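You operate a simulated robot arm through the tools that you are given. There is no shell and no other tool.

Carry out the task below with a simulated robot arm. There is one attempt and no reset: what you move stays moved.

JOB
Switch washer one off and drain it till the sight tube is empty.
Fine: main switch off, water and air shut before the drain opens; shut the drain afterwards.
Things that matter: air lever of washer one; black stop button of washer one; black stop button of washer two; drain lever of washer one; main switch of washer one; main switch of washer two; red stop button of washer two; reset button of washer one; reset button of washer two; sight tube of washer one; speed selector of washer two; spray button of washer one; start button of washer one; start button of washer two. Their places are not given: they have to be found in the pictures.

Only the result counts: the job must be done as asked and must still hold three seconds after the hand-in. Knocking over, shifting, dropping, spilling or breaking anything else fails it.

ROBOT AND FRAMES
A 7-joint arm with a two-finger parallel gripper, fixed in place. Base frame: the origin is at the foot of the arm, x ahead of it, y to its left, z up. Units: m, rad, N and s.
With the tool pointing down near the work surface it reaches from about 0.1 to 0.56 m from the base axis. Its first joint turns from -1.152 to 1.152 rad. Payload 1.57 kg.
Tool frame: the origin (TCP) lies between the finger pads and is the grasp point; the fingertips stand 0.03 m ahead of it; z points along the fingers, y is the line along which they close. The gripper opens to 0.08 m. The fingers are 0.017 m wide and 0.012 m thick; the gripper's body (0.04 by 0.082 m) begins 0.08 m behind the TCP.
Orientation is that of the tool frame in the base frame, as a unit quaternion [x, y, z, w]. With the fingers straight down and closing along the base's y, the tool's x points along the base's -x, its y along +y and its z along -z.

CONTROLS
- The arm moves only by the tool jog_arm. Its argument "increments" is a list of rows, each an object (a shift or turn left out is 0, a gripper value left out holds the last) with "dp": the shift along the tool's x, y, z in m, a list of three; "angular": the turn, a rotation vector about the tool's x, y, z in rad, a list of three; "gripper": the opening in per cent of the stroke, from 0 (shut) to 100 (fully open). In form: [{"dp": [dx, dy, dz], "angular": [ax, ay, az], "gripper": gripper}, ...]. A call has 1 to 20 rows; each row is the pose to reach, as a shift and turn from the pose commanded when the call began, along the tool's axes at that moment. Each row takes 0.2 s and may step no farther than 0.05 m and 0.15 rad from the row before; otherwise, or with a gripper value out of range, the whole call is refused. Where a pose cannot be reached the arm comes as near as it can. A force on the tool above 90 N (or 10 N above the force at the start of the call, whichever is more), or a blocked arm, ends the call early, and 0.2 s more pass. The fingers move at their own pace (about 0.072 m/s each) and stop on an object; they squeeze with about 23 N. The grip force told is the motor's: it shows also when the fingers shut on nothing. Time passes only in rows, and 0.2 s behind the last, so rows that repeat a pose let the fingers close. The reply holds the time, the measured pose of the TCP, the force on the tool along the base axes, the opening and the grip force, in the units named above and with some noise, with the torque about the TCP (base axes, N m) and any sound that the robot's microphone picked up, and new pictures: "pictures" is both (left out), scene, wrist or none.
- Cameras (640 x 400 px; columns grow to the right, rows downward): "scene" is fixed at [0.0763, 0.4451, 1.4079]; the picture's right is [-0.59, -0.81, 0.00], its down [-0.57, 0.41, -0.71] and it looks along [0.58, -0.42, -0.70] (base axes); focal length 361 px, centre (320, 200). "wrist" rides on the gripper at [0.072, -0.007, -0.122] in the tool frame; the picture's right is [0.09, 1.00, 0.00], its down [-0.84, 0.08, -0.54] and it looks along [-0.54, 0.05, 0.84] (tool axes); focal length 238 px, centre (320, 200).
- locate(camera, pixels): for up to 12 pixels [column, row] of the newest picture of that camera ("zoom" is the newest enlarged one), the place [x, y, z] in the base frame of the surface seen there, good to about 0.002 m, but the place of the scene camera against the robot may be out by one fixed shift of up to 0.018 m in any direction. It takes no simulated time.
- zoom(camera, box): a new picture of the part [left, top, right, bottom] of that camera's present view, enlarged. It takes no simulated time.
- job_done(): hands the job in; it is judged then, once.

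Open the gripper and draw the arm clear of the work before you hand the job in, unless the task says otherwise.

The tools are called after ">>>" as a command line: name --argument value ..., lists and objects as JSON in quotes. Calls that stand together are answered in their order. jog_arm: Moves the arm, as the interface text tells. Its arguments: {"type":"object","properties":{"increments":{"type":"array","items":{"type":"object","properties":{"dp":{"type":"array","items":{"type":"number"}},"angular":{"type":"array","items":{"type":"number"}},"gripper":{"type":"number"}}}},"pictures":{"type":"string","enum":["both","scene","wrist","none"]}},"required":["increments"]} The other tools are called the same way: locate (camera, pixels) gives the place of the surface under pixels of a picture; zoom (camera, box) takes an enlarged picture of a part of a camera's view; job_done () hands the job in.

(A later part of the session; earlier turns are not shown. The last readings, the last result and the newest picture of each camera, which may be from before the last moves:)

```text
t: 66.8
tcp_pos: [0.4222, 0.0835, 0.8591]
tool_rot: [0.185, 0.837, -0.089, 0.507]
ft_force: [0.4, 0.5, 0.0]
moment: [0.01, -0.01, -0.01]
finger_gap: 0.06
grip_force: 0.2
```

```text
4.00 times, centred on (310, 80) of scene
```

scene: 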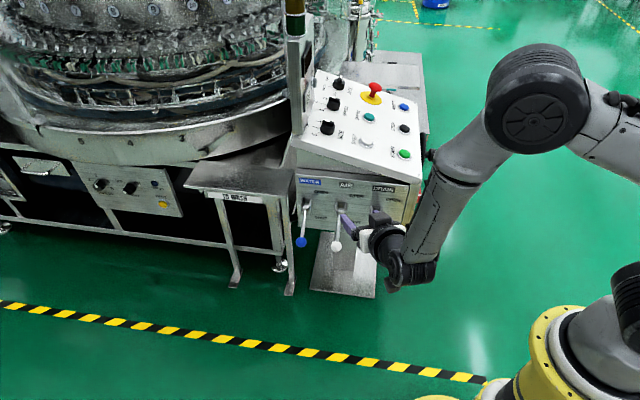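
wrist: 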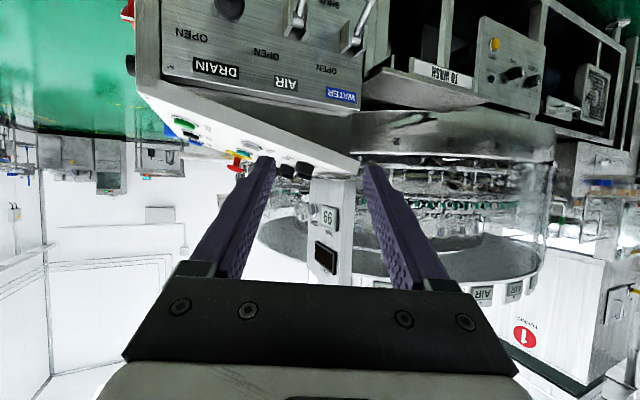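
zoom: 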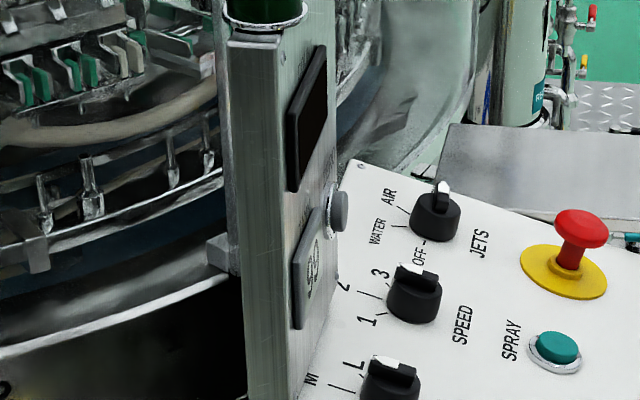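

TANK still reads 99 three seconds after opening. I wait 4 s here and look again.

>>> jog_arm --increments '[{"dp": [0, 0, 0]}, {"dp": [0, 0, 0]}, {"dp": [0, 0, 0]}, {"dp": [0, 0, 0]}, {"dp": [0, 0, 0]}, {"dp": [0, 0, 0]}, {"dp": [0, 0, 0]}, {"dp": [0, 0, 0]}, {"dp": [0, 0, 0]}, {"dp": [0, 0, 0]}, {"dp": [0, 0, 0]}, {"dp": [0, 0, 0]}, {"dp": [0, 0, 0]}, {"dp": [0, 0, 0]}, {"dp": [0, 0, 0]}, {"dp": [0, 0, 0]}, {"dp": [0, 0, 0]}, {"dp": [0, 0, 0]}, {"dp": [0, 0, 0]}, {"dp": [0, 0, 0]}]' --pictures "both"

>>> zoom --camera "wrist" --box '[300, 180, 370, 260]'

```text
t: 71.0
tcp_pos: [0.4224, 0.0835, 0.8578]
tool_rot: [0.184, 0.836, -0.089, 0.508]
ft_force: [-0.9, 0.0, 0.1]
moment: [0.02, -0.02, -0.01]
finger_gap: 0.0601
grip_force: 0.1
```

scene: 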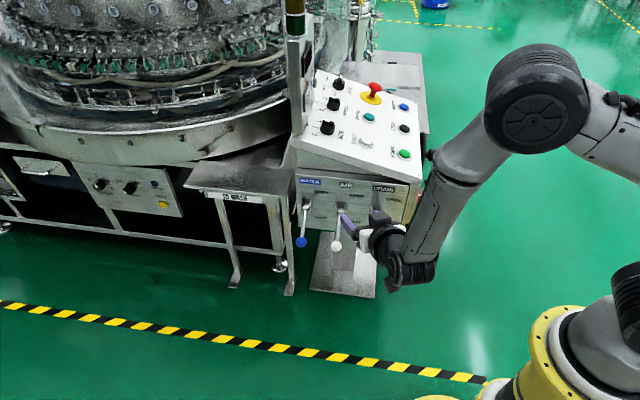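
wrist: 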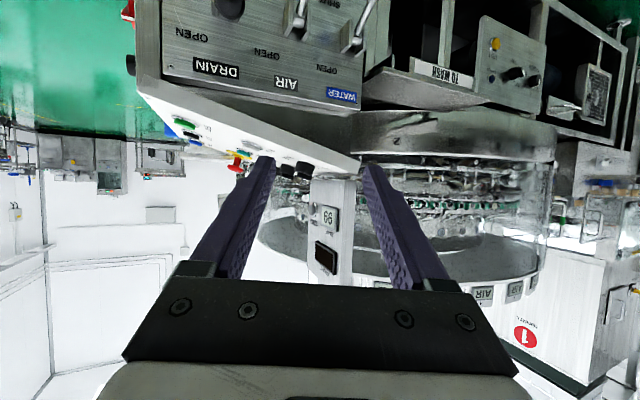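

```text
5.00 times, centred on (335, 220) of wrist
```

zoom: 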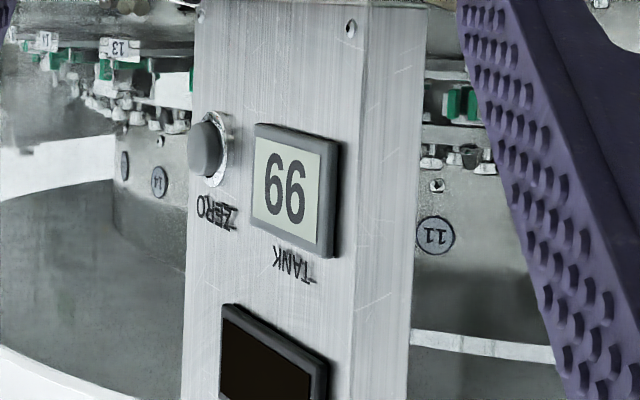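

The TANK reading is not changing, so I need the real sight tube. While it drains I search further: turning the camera to the left of the robot.

>>> jog_arm --increments '[{"dp": [0.0015, 0.0268, -0.0199], "angular": [-0.1262, 0.0055, -0.0666]}, {"dp": [0.003, 0.0537, -0.0397], "angular": [-0.2523, 0.0109, -0.1332]}, {"dp": [0.0044, 0.0805, -0.0596], "angular": [-0.3785, 0.0164, -0.1997]}, {"dp": [0.0059, 0.1073, -0.0794], "angular": [-0.5046, 0.0218, -0.2663]}, {"dp": [0.0074, 0.1342, -0.0993], "angular": [-0.6308, 0.0273, -0.3329]}, {"dp": [0.0089, 0.161, -0.1192], "angular": [-0.7569, 0.0328, -0.3995]}, {"dp": [0.0104, 0.1878, -0.139], "angular": [-0.8831, 0.0382, -0.4661]}, {"dp": [0.0118, 0.2146, -0.1589], "angular": [-1.0092, 0.0437, -0.5326]}, {"dp": [0.0133, 0.2415, -0.1787], "angular": [-1.1354, 0.0491, -0.5992]}, {"dp": [0.0148, 0.2683, -0.1986], "angular": [-1.2615, 0.0546, -0.6658]}]' --pictures "both"

```text
t: 73.2
tcp_pos: [0.3641, 0.401, 0.9476]
tool_rot: [-0.408, 0.753, 0.266, 0.441]
ft_force: [-0.1, 0.4, 0.1]
moment: [-0.01, 0.05, 0.01]
finger_gap: 0.0601
grip_force: 0.0
```

scene: 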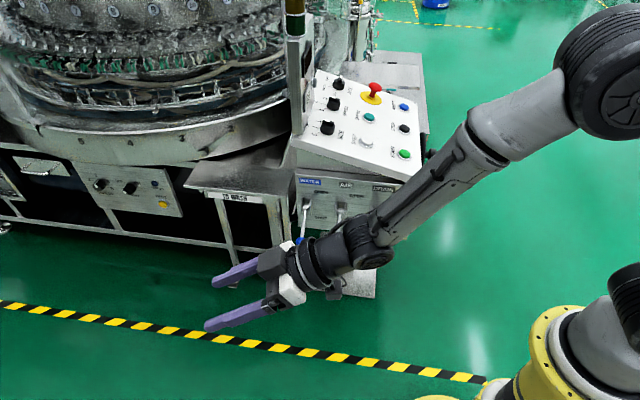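
wrist: 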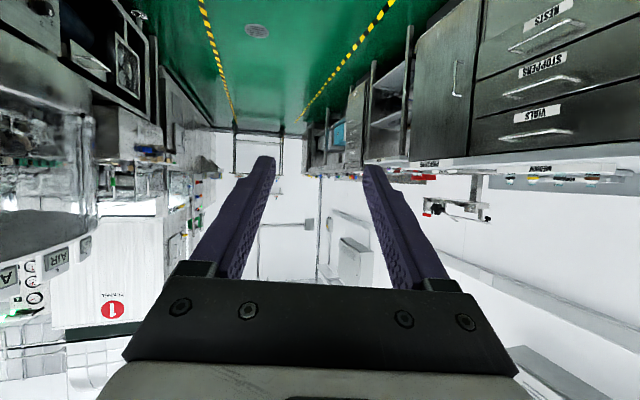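

This shows the line continuing to the left ("TUNNEL 1" cabinet with gauges). I zoom there.

>>> zoom --camera "wrist" --box '[0, 180, 140, 330]'

>>> zoom --camera "wrist" --box '[70, 50, 270, 250]'

>>> zoom --camera "wrist" --box '[0, 0, 160, 130]'

>>> zoom --camera "wrist" --box '[300, 0, 640, 250]'

```text
2.67 times, centred on (70, 255) of wrist
```

zoom: 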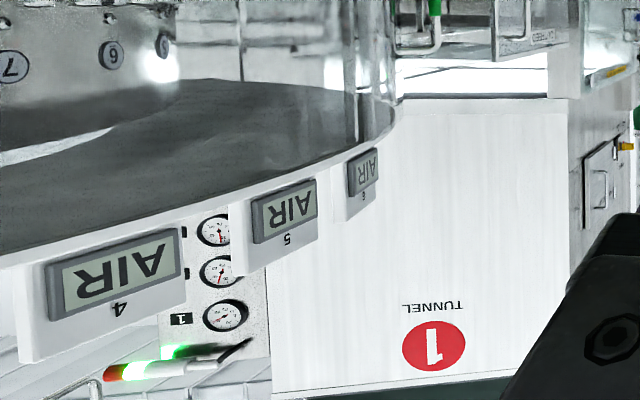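

```text
2.00 times, centred on (170, 150) of wrist
```

zoom: 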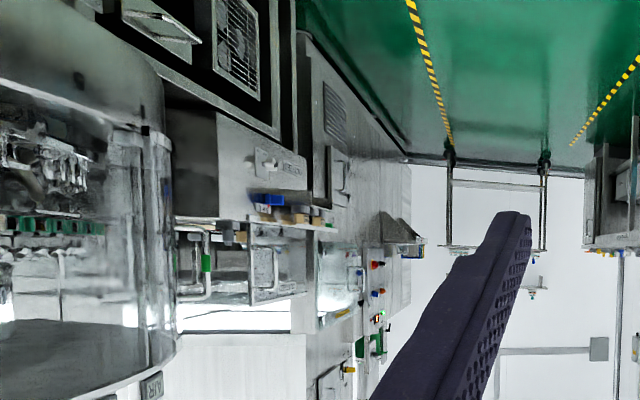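

```text
3.08 times, centred on (80, 65) of wrist
```

zoom: 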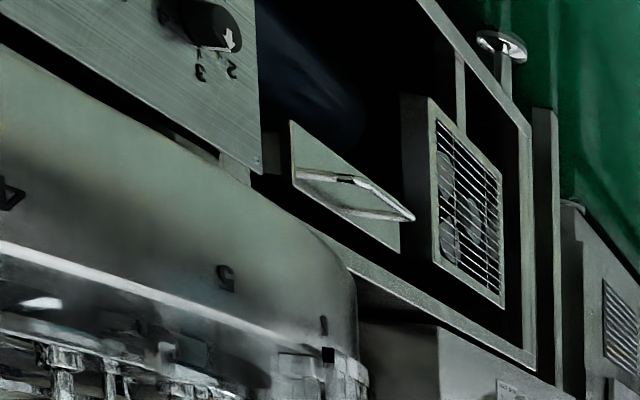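

```text
1.60 times, centred on (470, 125) of wrist
```

zoom: 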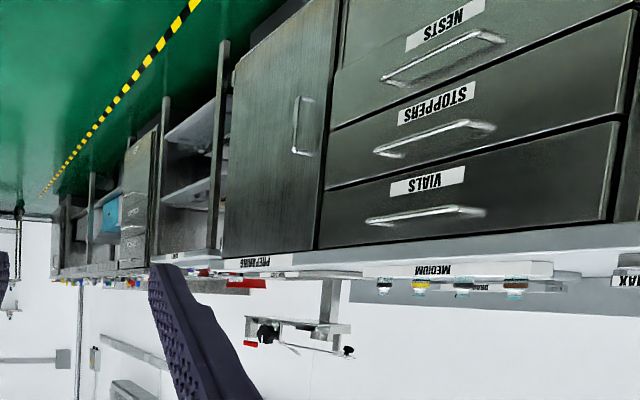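

A thin vertical strip with an end block stands just left of the display post in the scene, around (285,0–95). I zoom on it.

>>> zoom --camera "scene" --box '[270, 60, 310, 110]'

>>> zoom --camera "scene" --box '[265, 0, 315, 60]'

>>> locate --camera "scene" --pixels '[[288, 92], [287, 97], [286, 70], [285, 50], [284, 30], [283, 10], [290, 60], [297, 60], [280, 60]]'

```text
8.00 times, centred on (290, 85) of scene
```

zoom: 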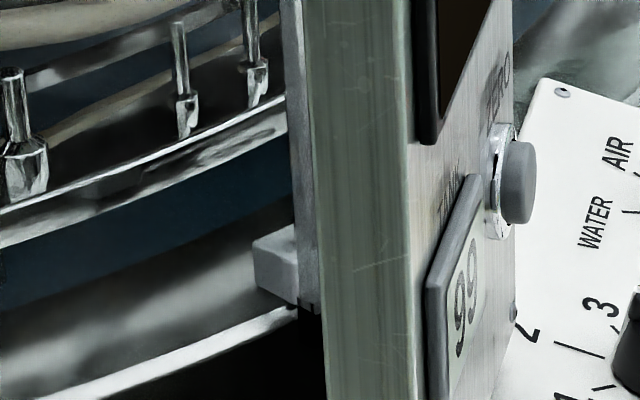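

```text
6.67 times, centred on (290, 30) of scene
```

zoom: 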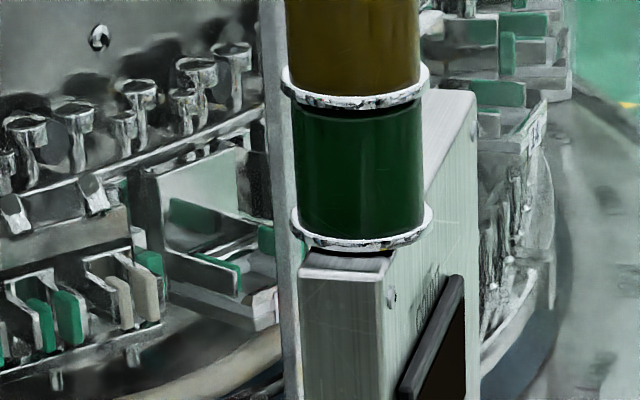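

```text
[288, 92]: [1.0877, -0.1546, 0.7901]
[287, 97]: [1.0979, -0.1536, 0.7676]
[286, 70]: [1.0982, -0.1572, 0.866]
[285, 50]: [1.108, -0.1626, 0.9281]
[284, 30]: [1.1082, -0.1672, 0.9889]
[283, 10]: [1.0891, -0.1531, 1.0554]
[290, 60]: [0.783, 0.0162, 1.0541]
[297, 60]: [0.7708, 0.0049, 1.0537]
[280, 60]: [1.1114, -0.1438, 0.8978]
```

That strip belongs to the machine's drum frame, and the scene confirms TANK reads 99. I try a higher view from over the desk, looking down behind it.

>>> jog_arm --increments '[{"dp": [0.0067, -0.028, -0.0364], "angular": [0.1093, -0.0051, 0.0579]}, {"dp": [0.0135, -0.056, -0.0728], "angular": [0.2185, -0.0101, 0.1158]}, {"dp": [0.0202, -0.0839, -0.1092], "angular": [0.3278, -0.0152, 0.1737]}, {"dp": [0.027, -0.1119, -0.1456], "angular": [0.4371, -0.0202, 0.2316]}, {"dp": [0.0337, -0.1399, -0.182], "angular": [0.5464, -0.0253, 0.2896]}, {"dp": [0.0404, -0.1679, -0.2183], "angular": [0.6556, -0.0304, 0.3475]}, {"dp": [0.0472, -0.1959, -0.2547], "angular": [0.7649, -0.0354, 0.4054]}, {"dp": [0.0539, -0.2238, -0.2911], "angular": [0.8742, -0.0405, 0.4633]}, {"dp": [0.0607, -0.2518, -0.3275], "angular": [0.9834, -0.0455, 0.5212]}, {"dp": [0.0674, -0.2798, -0.3639], "angular": [1.0927, -0.0506, 0.5791]}]' --pictures "none"

>>> jog_arm --increments '[{"angular": [0, 0.13, 0]}, {"angular": [0, 0.26, 0]}, {"angular": [0, 0.39, 0]}, {"angular": [0, 0.5, 0]}]' --pictures "wrist"

```text
t: 75.4
tcp_pos: [0.4195, -0.0501, 1.0462]
tool_rot: [0.106, 0.85, -0.039, 0.515]
ft_force: [-0.4, 0.9, -0.9]
moment: [0.0, 0.03, -0.04]
finger_gap: 0.0601
grip_force: 0.0
```

```text
t: 76.4
tcp_pos: [0.4201, -0.0532, 1.0276]
tool_rot: [0.11, 0.919, -0.022, 0.379]
ft_force: [-0.1, 0.4, -0.4]
moment: [-0.02, 0.03, -0.02]
finger_gap: 0.0598
grip_force: 0.0
out of reach, approached as far as the arm can: row 3, 4
```

wrist: 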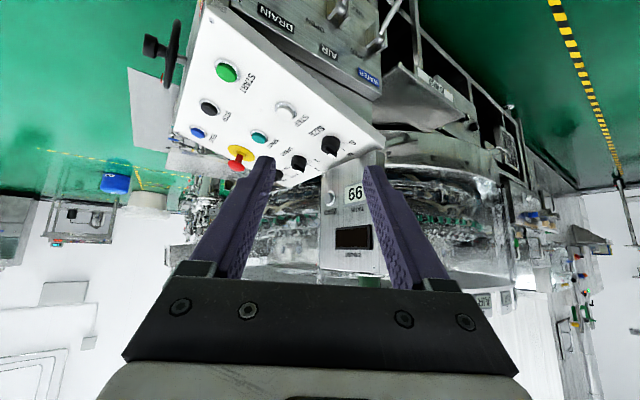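

>>> zoom --camera "wrist" --box '[120, 100, 280, 260]'

>>> zoom --camera "wrist" --box '[300, 130, 500, 290]'

>>> zoom --camera "wrist" --box '[380, 0, 560, 200]'

>>> zoom --camera "wrist" --box '[480, 130, 640, 380]'

```text
2.50 times, centred on (200, 180) of wrist
```

zoom: 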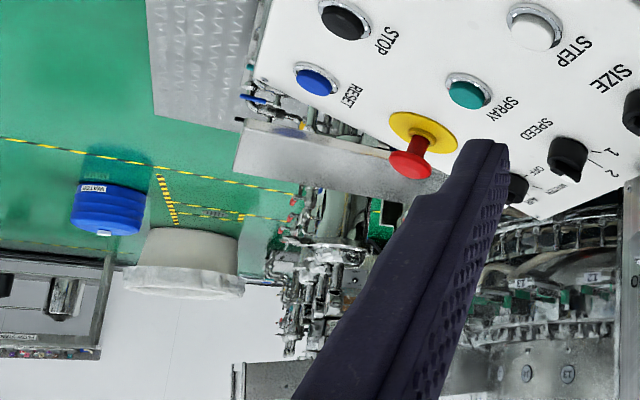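

```text
2.50 times, centred on (400, 210) of wrist
```

zoom: 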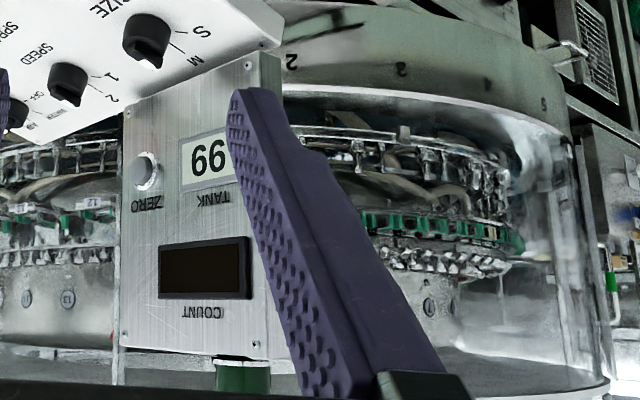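

```text
2.00 times, centred on (470, 100) of wrist
```

zoom: 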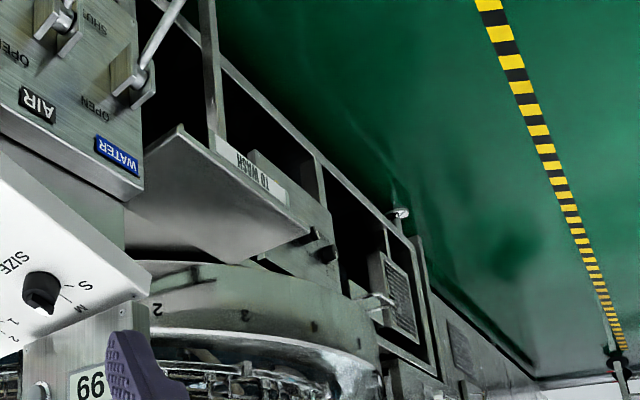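

```text
1.60 times, centred on (560, 255) of wrist
```

zoom: 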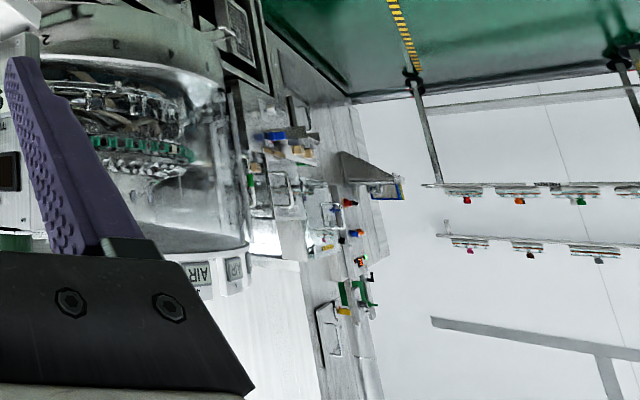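

Still nothing. The dark area under the machine behind the shelf legs could hide it (earlier a faint vertical light line showed there). I zoom the scene there.

>>> zoom --camera "scene" --box '[175, 180, 300, 270]'

>>> zoom --camera "scene" --box '[0, 150, 120, 240]'

>>> zoom --camera "wrist" --box '[390, 0, 530, 130]'

```text
4.44 times, centred on (238, 225) of scene
```

zoom: 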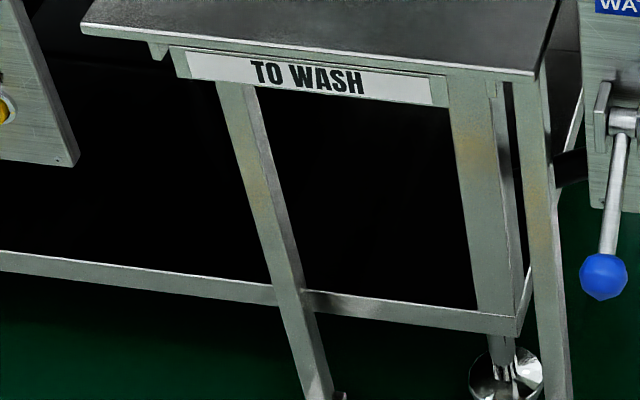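

```text
4.44 times, centred on (60, 195) of scene
```

zoom: 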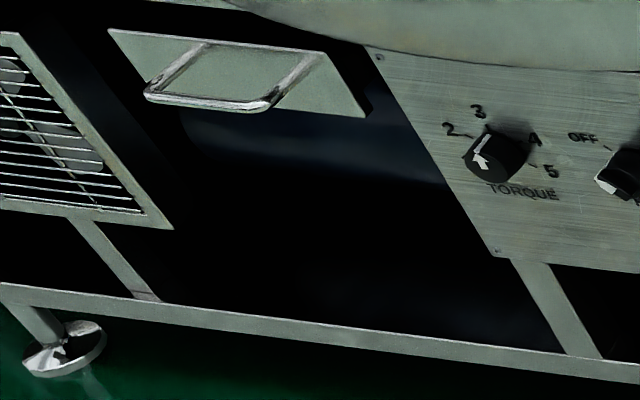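

```text
3.08 times, centred on (460, 65) of wrist
```

zoom: 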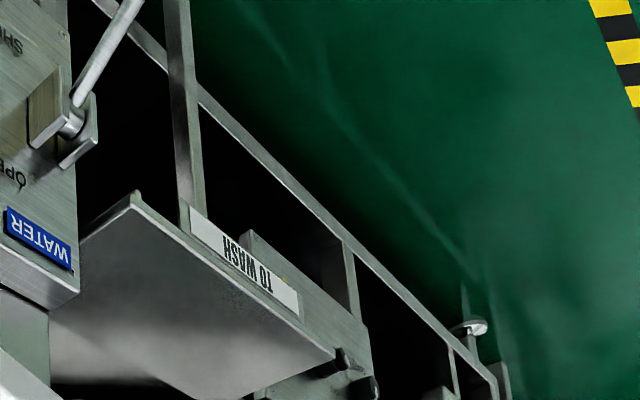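

The vertical bar at about (1.10,−0.155) with an end fitting is a candidate after all; it is half hidden by the post. I move right to see it clear of the post.

>>> jog_arm --increments '[{"dp": [-0.0079, -0.0414, 0.0053], "angular": [-0.0298, -0.0482, -0.0303]}, {"dp": [-0.0158, -0.0829, 0.0105], "angular": [-0.0596, -0.0964, -0.0607]}, {"dp": [-0.0236, -0.1243, 0.0158], "angular": [-0.0894, -0.1445, -0.091]}, {"dp": [-0.0315, -0.1657, 0.021], "angular": [-0.1192, -0.1927, -0.1213]}]' --pictures "wrist"

>>> zoom --camera "wrist" --box '[260, 130, 420, 290]'

>>> zoom --camera "wrist" --box '[360, 160, 520, 320]'

```text
t: 77.4
tcp_pos: [0.4192, -0.2246, 1.0295]
tool_rot: [0.027, 0.882, 0.0, 0.47]
ft_force: [0.5, -0.7, 0.2]
moment: [0.02, 0.01, 0.04]
finger_gap: 0.0602
grip_force: 0.0
```

wrist: 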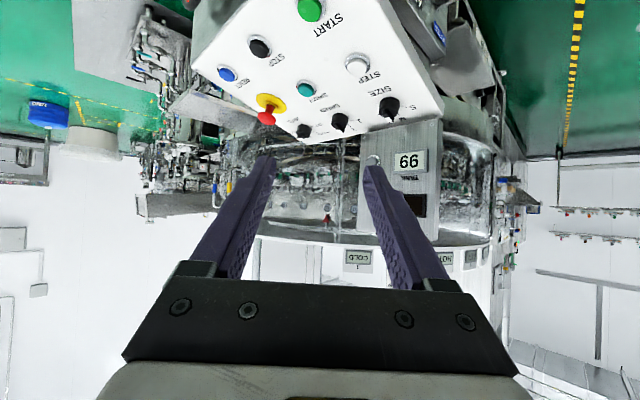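

```text
2.50 times, centred on (340, 210) of wrist
```

zoom: 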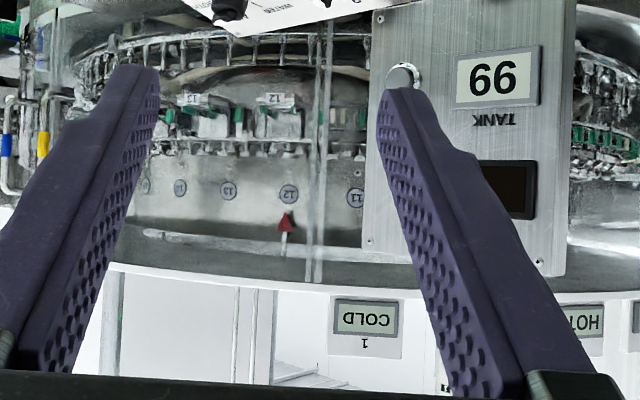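

```text
2.50 times, centred on (440, 240) of wrist
```

zoom: 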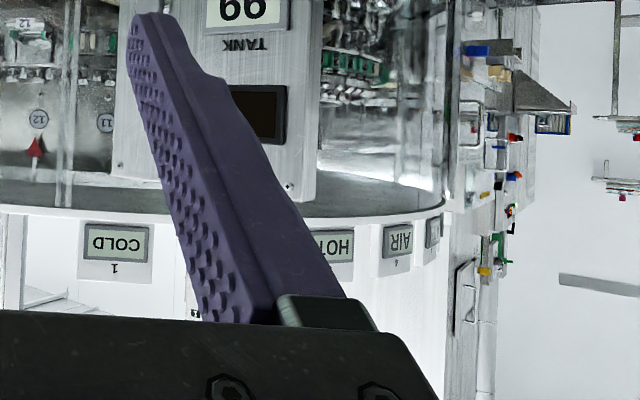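

Two thin vertical lines stand in front of the drum near wrist (332,140–240). I zoom in closer and locate them.

>>> zoom --camera "wrist" --box '[300, 130, 370, 250]'

>>> locate --camera "wrist" --pixels '[[330, 150], [331, 180], [331, 210], [331, 235], [335, 180], [335, 210], [325, 210], [327, 222]]'

>>> zoom --camera "wrist" --box '[200, 130, 280, 210]'

```text
3.33 times, centred on (335, 190) of wrist
```

zoom: 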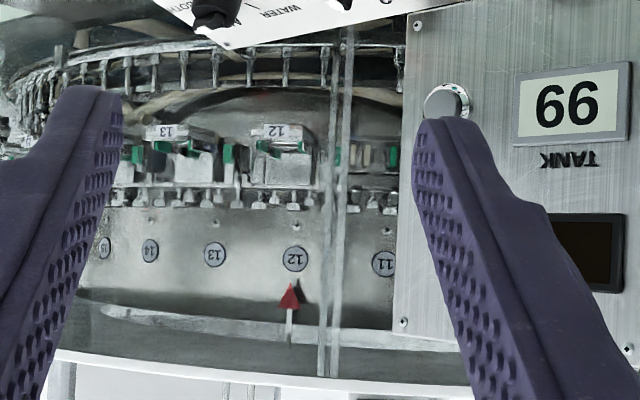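

```text
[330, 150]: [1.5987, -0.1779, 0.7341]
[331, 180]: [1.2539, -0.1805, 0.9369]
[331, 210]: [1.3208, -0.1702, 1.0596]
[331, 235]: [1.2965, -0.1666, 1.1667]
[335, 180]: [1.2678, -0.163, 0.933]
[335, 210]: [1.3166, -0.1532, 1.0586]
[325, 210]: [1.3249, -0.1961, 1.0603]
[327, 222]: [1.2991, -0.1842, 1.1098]
```

```text
5.00 times, centred on (240, 170) of wrist
```

zoom: 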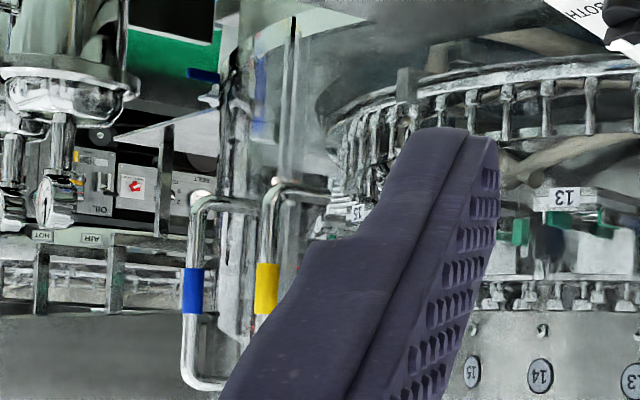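

The background panel at wrist (215,165) shows labels such as "OIL" and a red mark. I enlarge that region.

>>> zoom --camera "wrist" --box '[190, 150, 240, 190]'

>>> zoom --camera "wrist" --box '[130, 120, 220, 220]'

>>> locate --camera "wrist" --pixels '[[219, 173], [207, 170], [225, 178], [205, 185]]'

```text
10.00 times, centred on (215, 170) of wrist
```

zoom: 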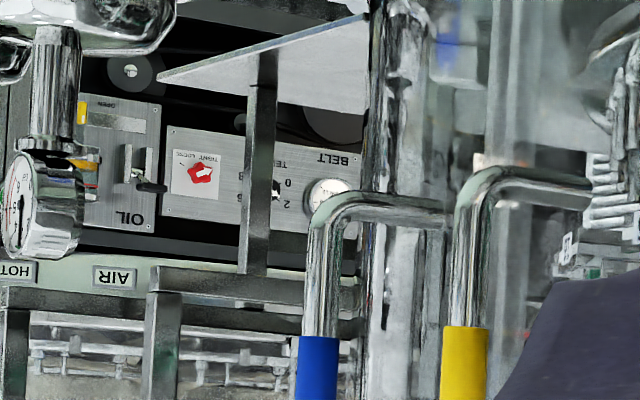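

```text
4.00 times, centred on (175, 170) of wrist
```

zoom: 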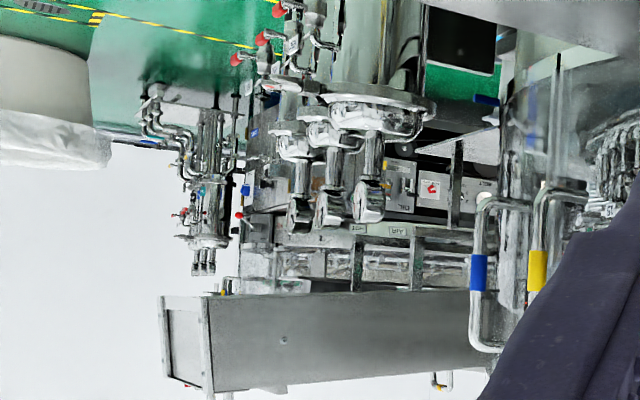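

```text
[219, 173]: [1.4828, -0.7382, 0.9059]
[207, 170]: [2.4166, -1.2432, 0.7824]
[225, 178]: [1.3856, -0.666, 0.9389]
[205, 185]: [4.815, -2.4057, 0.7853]
```

The far background is line two (BELT/OIL panels several metres away). On the RECY… tank there was a narrow dark vertical shape that might be a sight glass; I compare it now with the first view.

>>> zoom --camera "scene" --box '[335, 0, 415, 50]'

>>> zoom --camera "scene" --box '[355, 15, 380, 55]'

>>> zoom --camera "wrist" --box '[120, 0, 230, 130]'

```text
8.00 times, centred on (375, 25) of scene
```

zoom: 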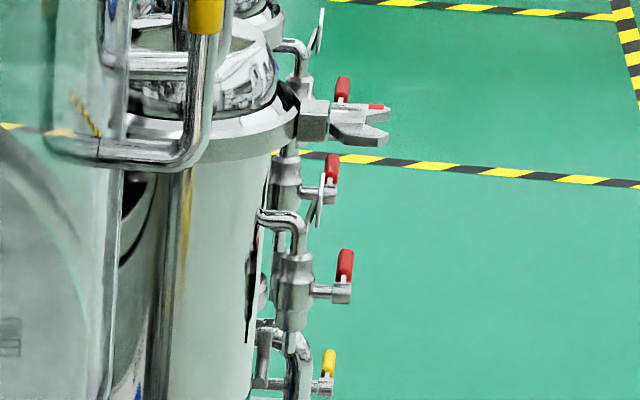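

```text
10.00 times, centred on (368, 35) of scene
```

zoom: 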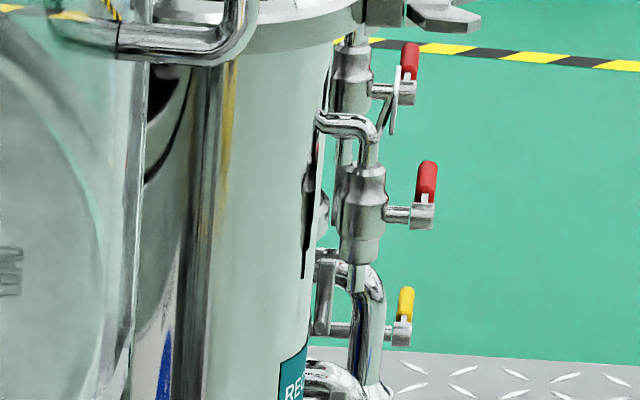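

```text
3.08 times, centred on (175, 65) of wrist
```

zoom: 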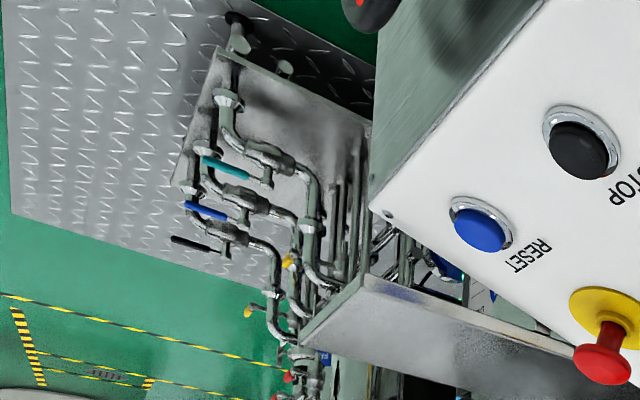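

No change there; it's only a reflection. I next look low from the left, under and behind the desk and pedestal, passing through the roomy area first.

>>> jog_arm --increments '[{"dp": [0.0195, 0.0394, 0.0108], "angular": [0.0518, -0.0016, 0.0348]}, {"dp": [0.039, 0.0788, 0.0217], "angular": [0.1036, -0.0032, 0.0697]}, {"dp": [0.0585, 0.1182, 0.0325], "angular": [0.1554, -0.0048, 0.1045]}, {"dp": [0.0781, 0.1576, 0.0433], "angular": [0.2073, -0.0064, 0.1393]}, {"dp": [0.0976, 0.197, 0.0541], "angular": [0.2591, -0.0079, 0.1741]}, {"dp": [0.1171, 0.2364, 0.065], "angular": [0.3109, -0.0095, 0.209]}, {"dp": [0.1366, 0.2758, 0.0758], "angular": [0.3627, -0.0111, 0.2438]}, {"dp": [0.1561, 0.3152, 0.0866], "angular": [0.4145, -0.0127, 0.2786]}]' --pictures "none"

```text
t: 79.2
tcp_pos: [0.4278, 0.1018, 0.8684]
tool_rot: [0.24, 0.846, -0.113, 0.463]
ft_force: [0.1, 0.2, -7.1]
moment: [-0.3, -0.58, 0.0]
finger_gap: 0.06
grip_force: 0.2
out of reach, approached as far as the arm can: row 3, 4, 5, 6
```

The force shows −7 N in z, which I want to check. I take pictures with a null row.

>>> jog_arm --increments '[{"dp": [0, 0, 0]}]' --pictures "both"

```text
t: 79.6
tcp_pos: [0.4227, 0.0998, 0.8549]
tool_rot: [0.246, 0.848, -0.117, 0.454]
ft_force: [-0.6, 0.4, 0.0]
moment: [0.0, -0.02, -0.03]
finger_gap: 0.06
grip_force: 0.0
```

scene: 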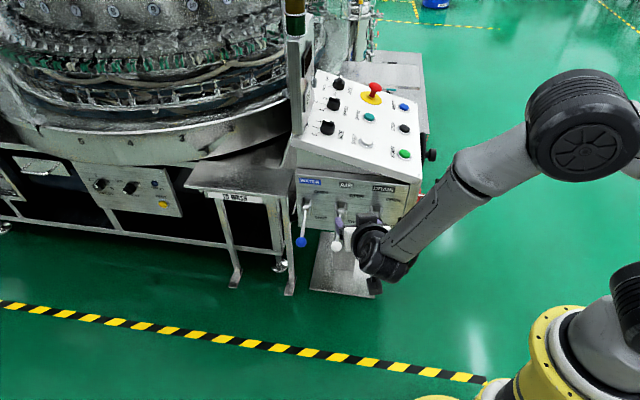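
wrist: 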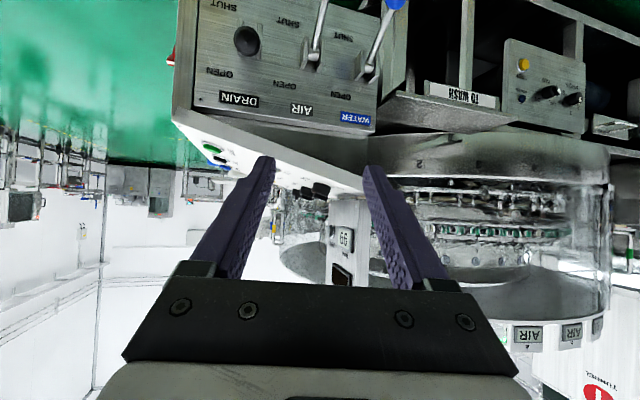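

It was just transient; all clear. I go down low here to look beneath the desk.

>>> jog_arm --increments '[{"dp": [0.0402, 0.0037, 0.0235]}, {"dp": [0.0804, 0.0074, 0.0471]}, {"dp": [0.1206, 0.0111, 0.0706]}, {"dp": [0.1608, 0.0149, 0.0942]}, {"dp": [0.201, 0.0186, 0.1177]}, {"dp": [0.2412, 0.0223, 0.1413]}, {"dp": [0.2814, 0.026, 0.1648]}]' --pictures "wrist"

>>> zoom --camera "wrist" --box '[180, 0, 420, 160]'

>>> zoom --camera "wrist" --box '[380, 0, 640, 200]'

```text
t: 81.2
tcp_pos: [0.4204, 0.1376, 0.5335]
tool_rot: [0.246, 0.847, -0.117, 0.456]
ft_force: [-0.4, -1.0, -0.3]
moment: [0.01, 0.0, -0.02]
finger_gap: 0.0601
grip_force: 0.0
```

wrist: 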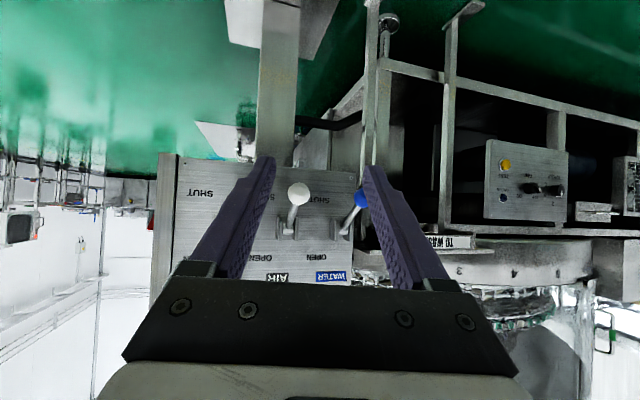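

```text
2.50 times, centred on (300, 80) of wrist
```

zoom: 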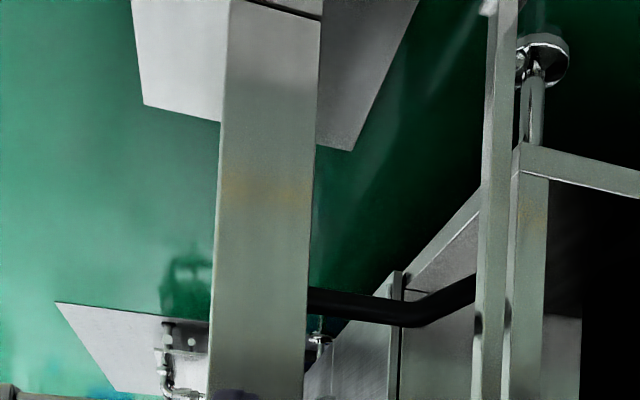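

```text
2.00 times, centred on (510, 100) of wrist
```

zoom: 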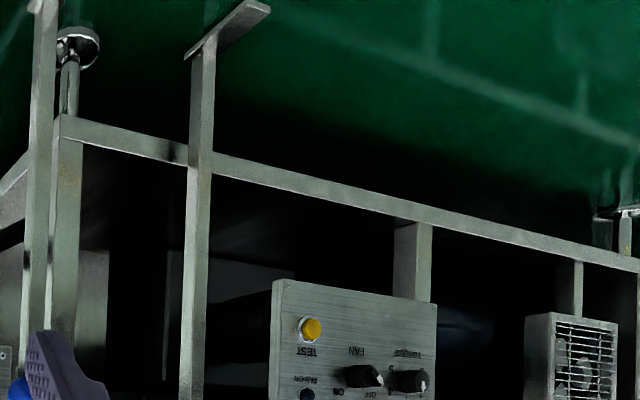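

A narrow dark vertical bar with a small bracket shows on the machine's side skirt near wrist (332,120). I enlarge it.

>>> zoom --camera "wrist" --box '[305, 90, 365, 170]'

>>> locate --camera "wrist" --pixels '[[332, 110], [332, 118], [332, 125], [332, 135], [332, 150], [345, 130], [325, 140], [352, 118]]'

```text
5.00 times, centred on (335, 130) of wrist
```

zoom: 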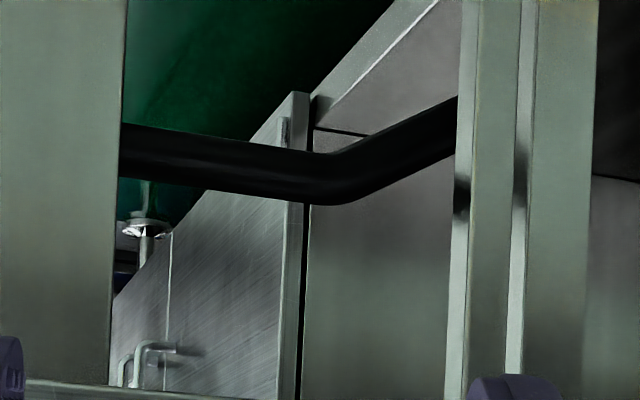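

```text
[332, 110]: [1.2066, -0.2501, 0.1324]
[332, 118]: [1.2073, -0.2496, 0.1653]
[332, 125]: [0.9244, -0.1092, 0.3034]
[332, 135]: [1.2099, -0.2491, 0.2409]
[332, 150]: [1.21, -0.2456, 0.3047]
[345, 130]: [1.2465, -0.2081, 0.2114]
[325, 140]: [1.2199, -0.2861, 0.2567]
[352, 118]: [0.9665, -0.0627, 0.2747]
```

That's just a cabinet door. Under "AIR 4" earlier I saw a small horizontal tube with red end and green glow; I go back up to look at it closely.

>>> jog_arm --increments '[{"dp": [-0.0402, -0.0037, -0.0235]}, {"dp": [-0.0804, -0.0074, -0.0471]}, {"dp": [-0.1206, -0.0111, -0.0706]}, {"dp": [-0.1608, -0.0149, -0.0942]}, {"dp": [-0.201, -0.0186, -0.1177]}, {"dp": [-0.2412, -0.0223, -0.1413]}, {"dp": [-0.2814, -0.026, -0.1648]}]' --pictures "none"

>>> jog_arm --increments '[{"dp": [-0.005, 0.03, -0.015], "angular": [-0.1159, 0.0035, -0.0783]}, {"dp": [-0.01, 0.06, -0.03], "angular": [-0.2317, 0.007, -0.1566]}, {"dp": [-0.015, 0.09, -0.045], "angular": [-0.3476, 0.0105, -0.2349]}, {"dp": [-0.02, 0.12, -0.06], "angular": [-0.4635, 0.014, -0.3132]}, {"dp": [-0.025, 0.15, -0.075], "angular": [-0.5793, 0.0175, -0.3914]}, {"dp": [-0.03, 0.18, -0.09], "angular": [-0.6952, 0.021, -0.4697]}, {"dp": [-0.035, 0.21, -0.105], "angular": [-0.8111, 0.0245, -0.548]}]' --pictures "both"

```text
t: 82.8
tcp_pos: [0.4208, 0.0998, 0.8564]
tool_rot: [0.244, 0.849, -0.116, 0.454]
ft_force: [-0.5, 0.0, 0.8]
moment: [0.01, 0.0, 0.04]
finger_gap: 0.0602
grip_force: 0.0
```

```text
t: 84.4
tcp_pos: [0.4716, 0.3108, 0.9532]
tool_rot: [-0.184, 0.864, 0.111, 0.456]
ft_force: [0.0, 0.8, -0.4]
moment: [0.0, 0.02, -0.01]
finger_gap: 0.0601
grip_force: 0.0
```

scene: 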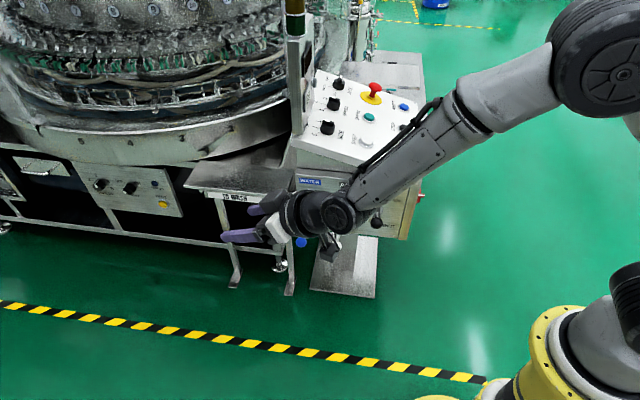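
wrist: 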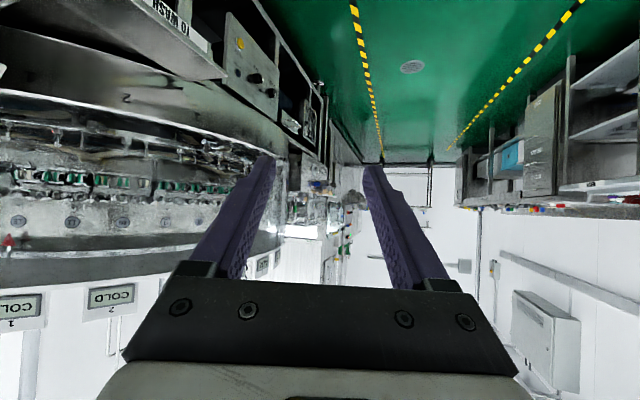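

The black drain ball at scene (376,222) matches the OPEN position. I zoom into this wrist view's left side.

>>> zoom --camera "wrist" --box '[0, 240, 140, 400]'

>>> zoom --camera "wrist" --box '[0, 60, 220, 260]'

>>> zoom --camera "wrist" --box '[230, 60, 380, 290]'

>>> zoom --camera "wrist" --box '[60, 0, 330, 150]'

```text
2.50 times, centred on (70, 320) of wrist
```

zoom: 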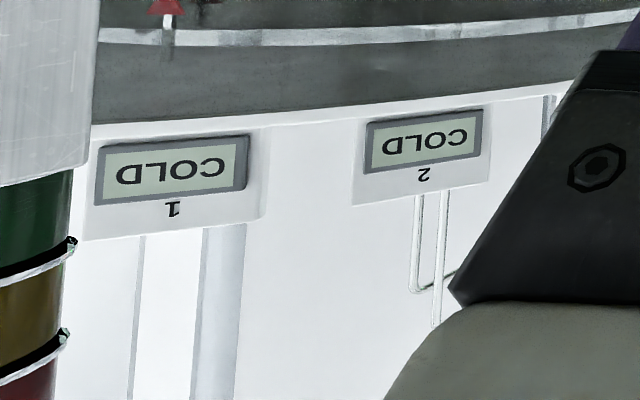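

```text
2.00 times, centred on (110, 160) of wrist
```

zoom: 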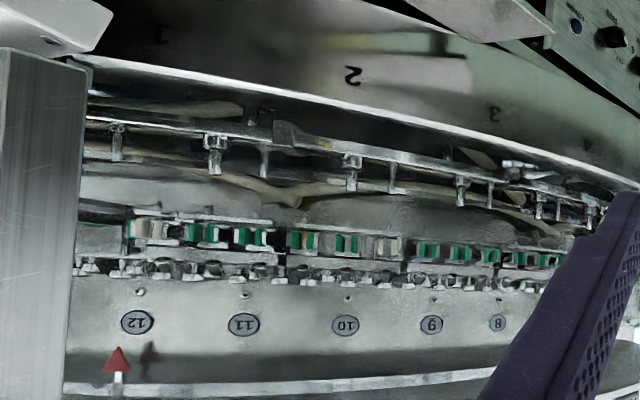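

```text
1.74 times, centred on (305, 175) of wrist
```

zoom: 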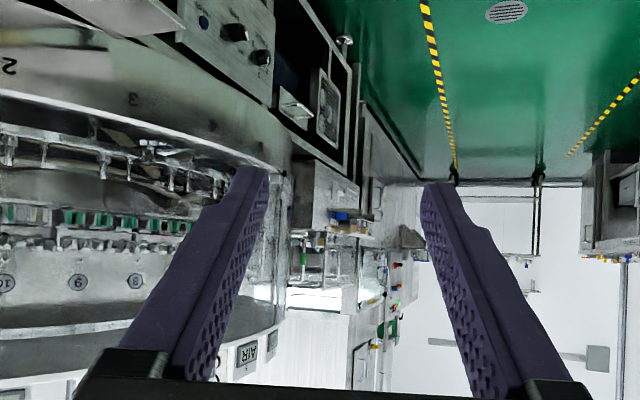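

```text
2.37 times, centred on (195, 75) of wrist
```

zoom: 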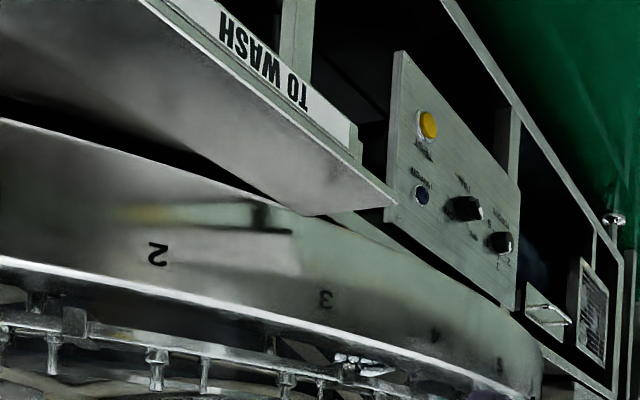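

Not here either. While the drain stays open, I scan the machine in the scene picture tile by tile at higher magnification.

>>> zoom --camera "scene" --box '[0, 0, 100, 70]'

>>> zoom --camera "scene" --box '[0, 60, 100, 130]'

>>> zoom --camera "scene" --box '[0, 130, 60, 240]'

>>> zoom --camera "scene" --box '[200, 0, 300, 70]'

>>> zoom --camera "scene" --box '[100, 0, 200, 70]'

>>> zoom --camera "scene" --box '[380, 0, 480, 60]'

```text
5.71 times, centred on (50, 35) of scene
```

zoom: 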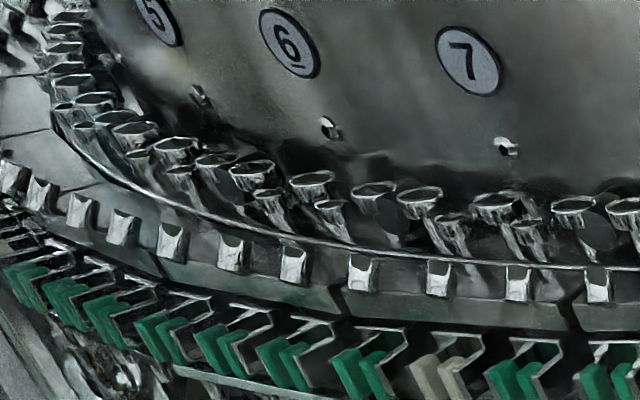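

```text
5.71 times, centred on (50, 95) of scene
```

zoom: 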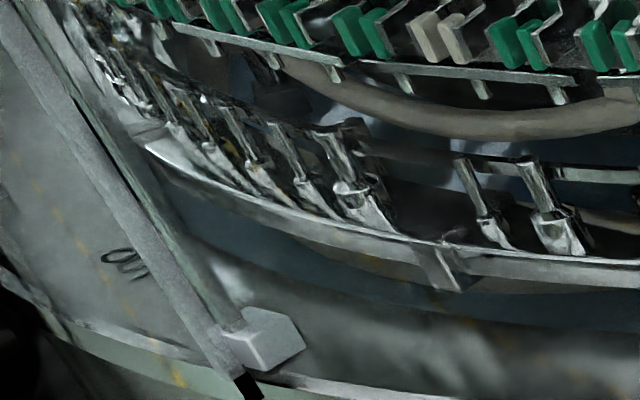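

```text
3.64 times, centred on (30, 185) of scene
```

zoom: 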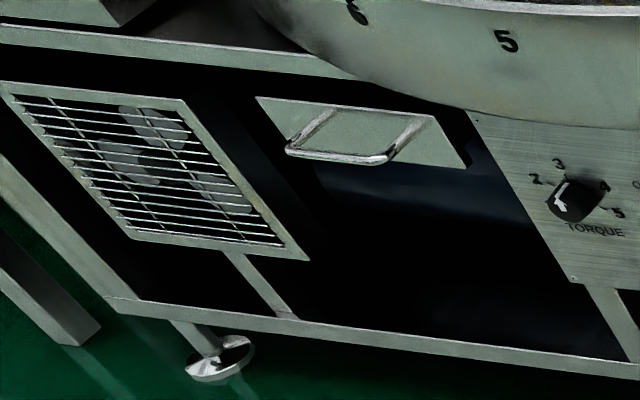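

```text
5.71 times, centred on (250, 35) of scene
```

zoom: 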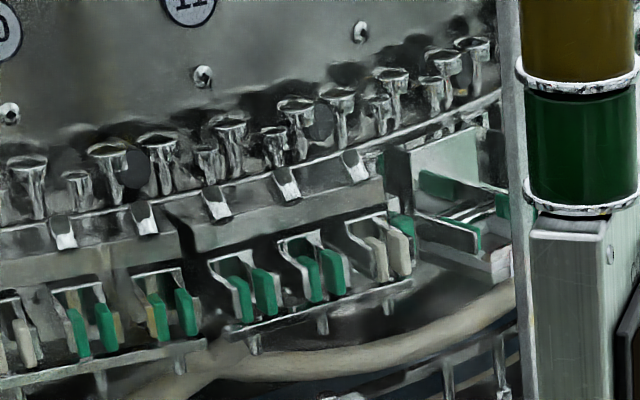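

```text
5.71 times, centred on (150, 35) of scene
```

zoom: 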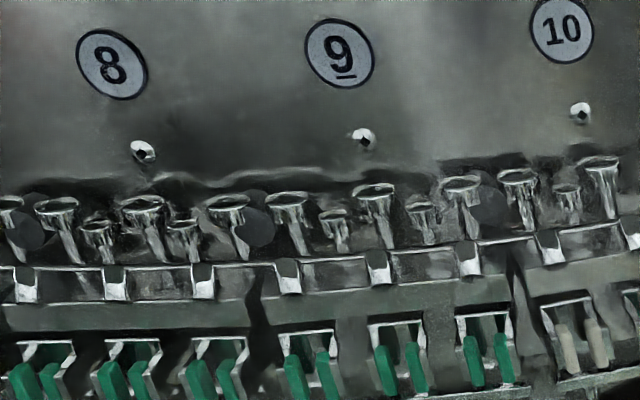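

```text
6.40 times, centred on (430, 30) of scene
```

zoom: 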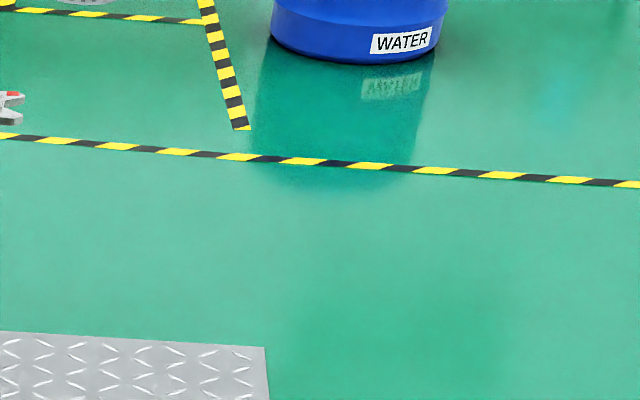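

The strips at both drum sides are just guard frames. I take a high right-hand viewpoint next to study the far field and the desk's right side.

>>> jog_arm --increments '[{"dp": [0.0036, -0.0378, -0.0236], "angular": [0.0517, -0.0015, 0.035]}, {"dp": [0.0072, -0.0756, -0.0471], "angular": [0.1034, -0.003, 0.0699]}, {"dp": [0.0108, -0.1135, -0.0707], "angular": [0.155, -0.0045, 0.1049]}, {"dp": [0.0144, -0.1513, -0.0942], "angular": [0.2067, -0.006, 0.1399]}, {"dp": [0.018, -0.1891, -0.1178], "angular": [0.2584, -0.0075, 0.1749]}, {"dp": [0.0216, -0.2269, -0.1413], "angular": [0.3101, -0.009, 0.2098]}, {"dp": [0.0252, -0.2648, -0.1649], "angular": [0.3618, -0.0105, 0.2448]}, {"dp": [0.0288, -0.3026, -0.1884], "angular": [0.4134, -0.012, 0.2798]}, {"dp": [0.0324, -0.3404, -0.212], "angular": [0.4651, -0.0135, 0.3147]}, {"dp": [0.036, -0.3782, -0.2355], "angular": [0.5168, -0.015, 0.3497]}, {"dp": [0.0396, -0.416, -0.2591], "angular": [0.5685, -0.0165, 0.3847]}, {"dp": [0.0432, -0.4539, -0.2826], "angular": [0.6201, -0.018, 0.4197]}, {"dp": [0.0468, -0.4917, -0.3062], "angular": [0.6718, -0.0195, 0.4546]}, {"dp": [0.0504, -0.5295, -0.3297], "angular": [0.7235, -0.021, 0.4896]}]' --pictures "both"

```text
t: 87.4
tcp_pos: [0.4209, -0.3015, 1.0831]
tool_rot: [0.202, 0.86, -0.094, 0.46]
ft_force: [-0.5, 1.2, -0.1]
moment: [0.07, -0.01, 0.0]
finger_gap: 0.0599
grip_force: 0.2
```

scene: 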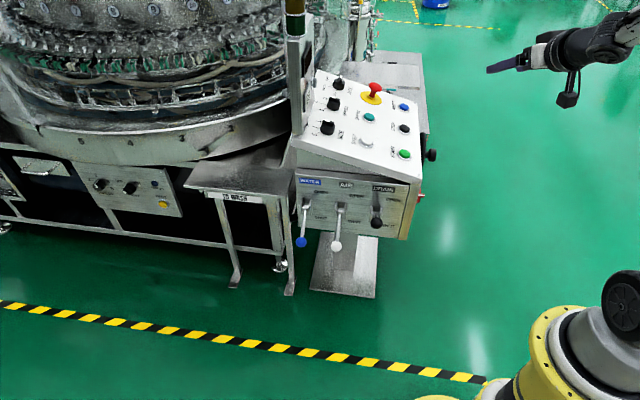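
wrist: 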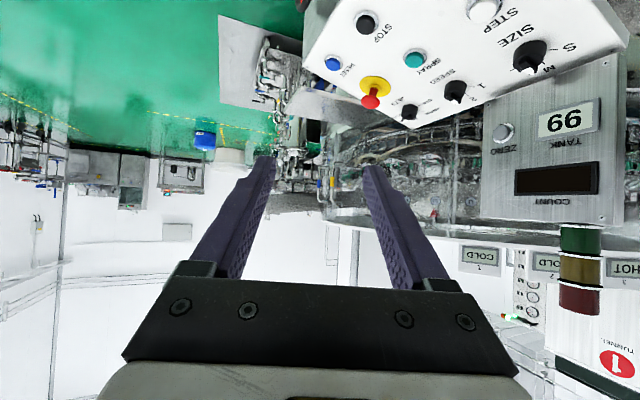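

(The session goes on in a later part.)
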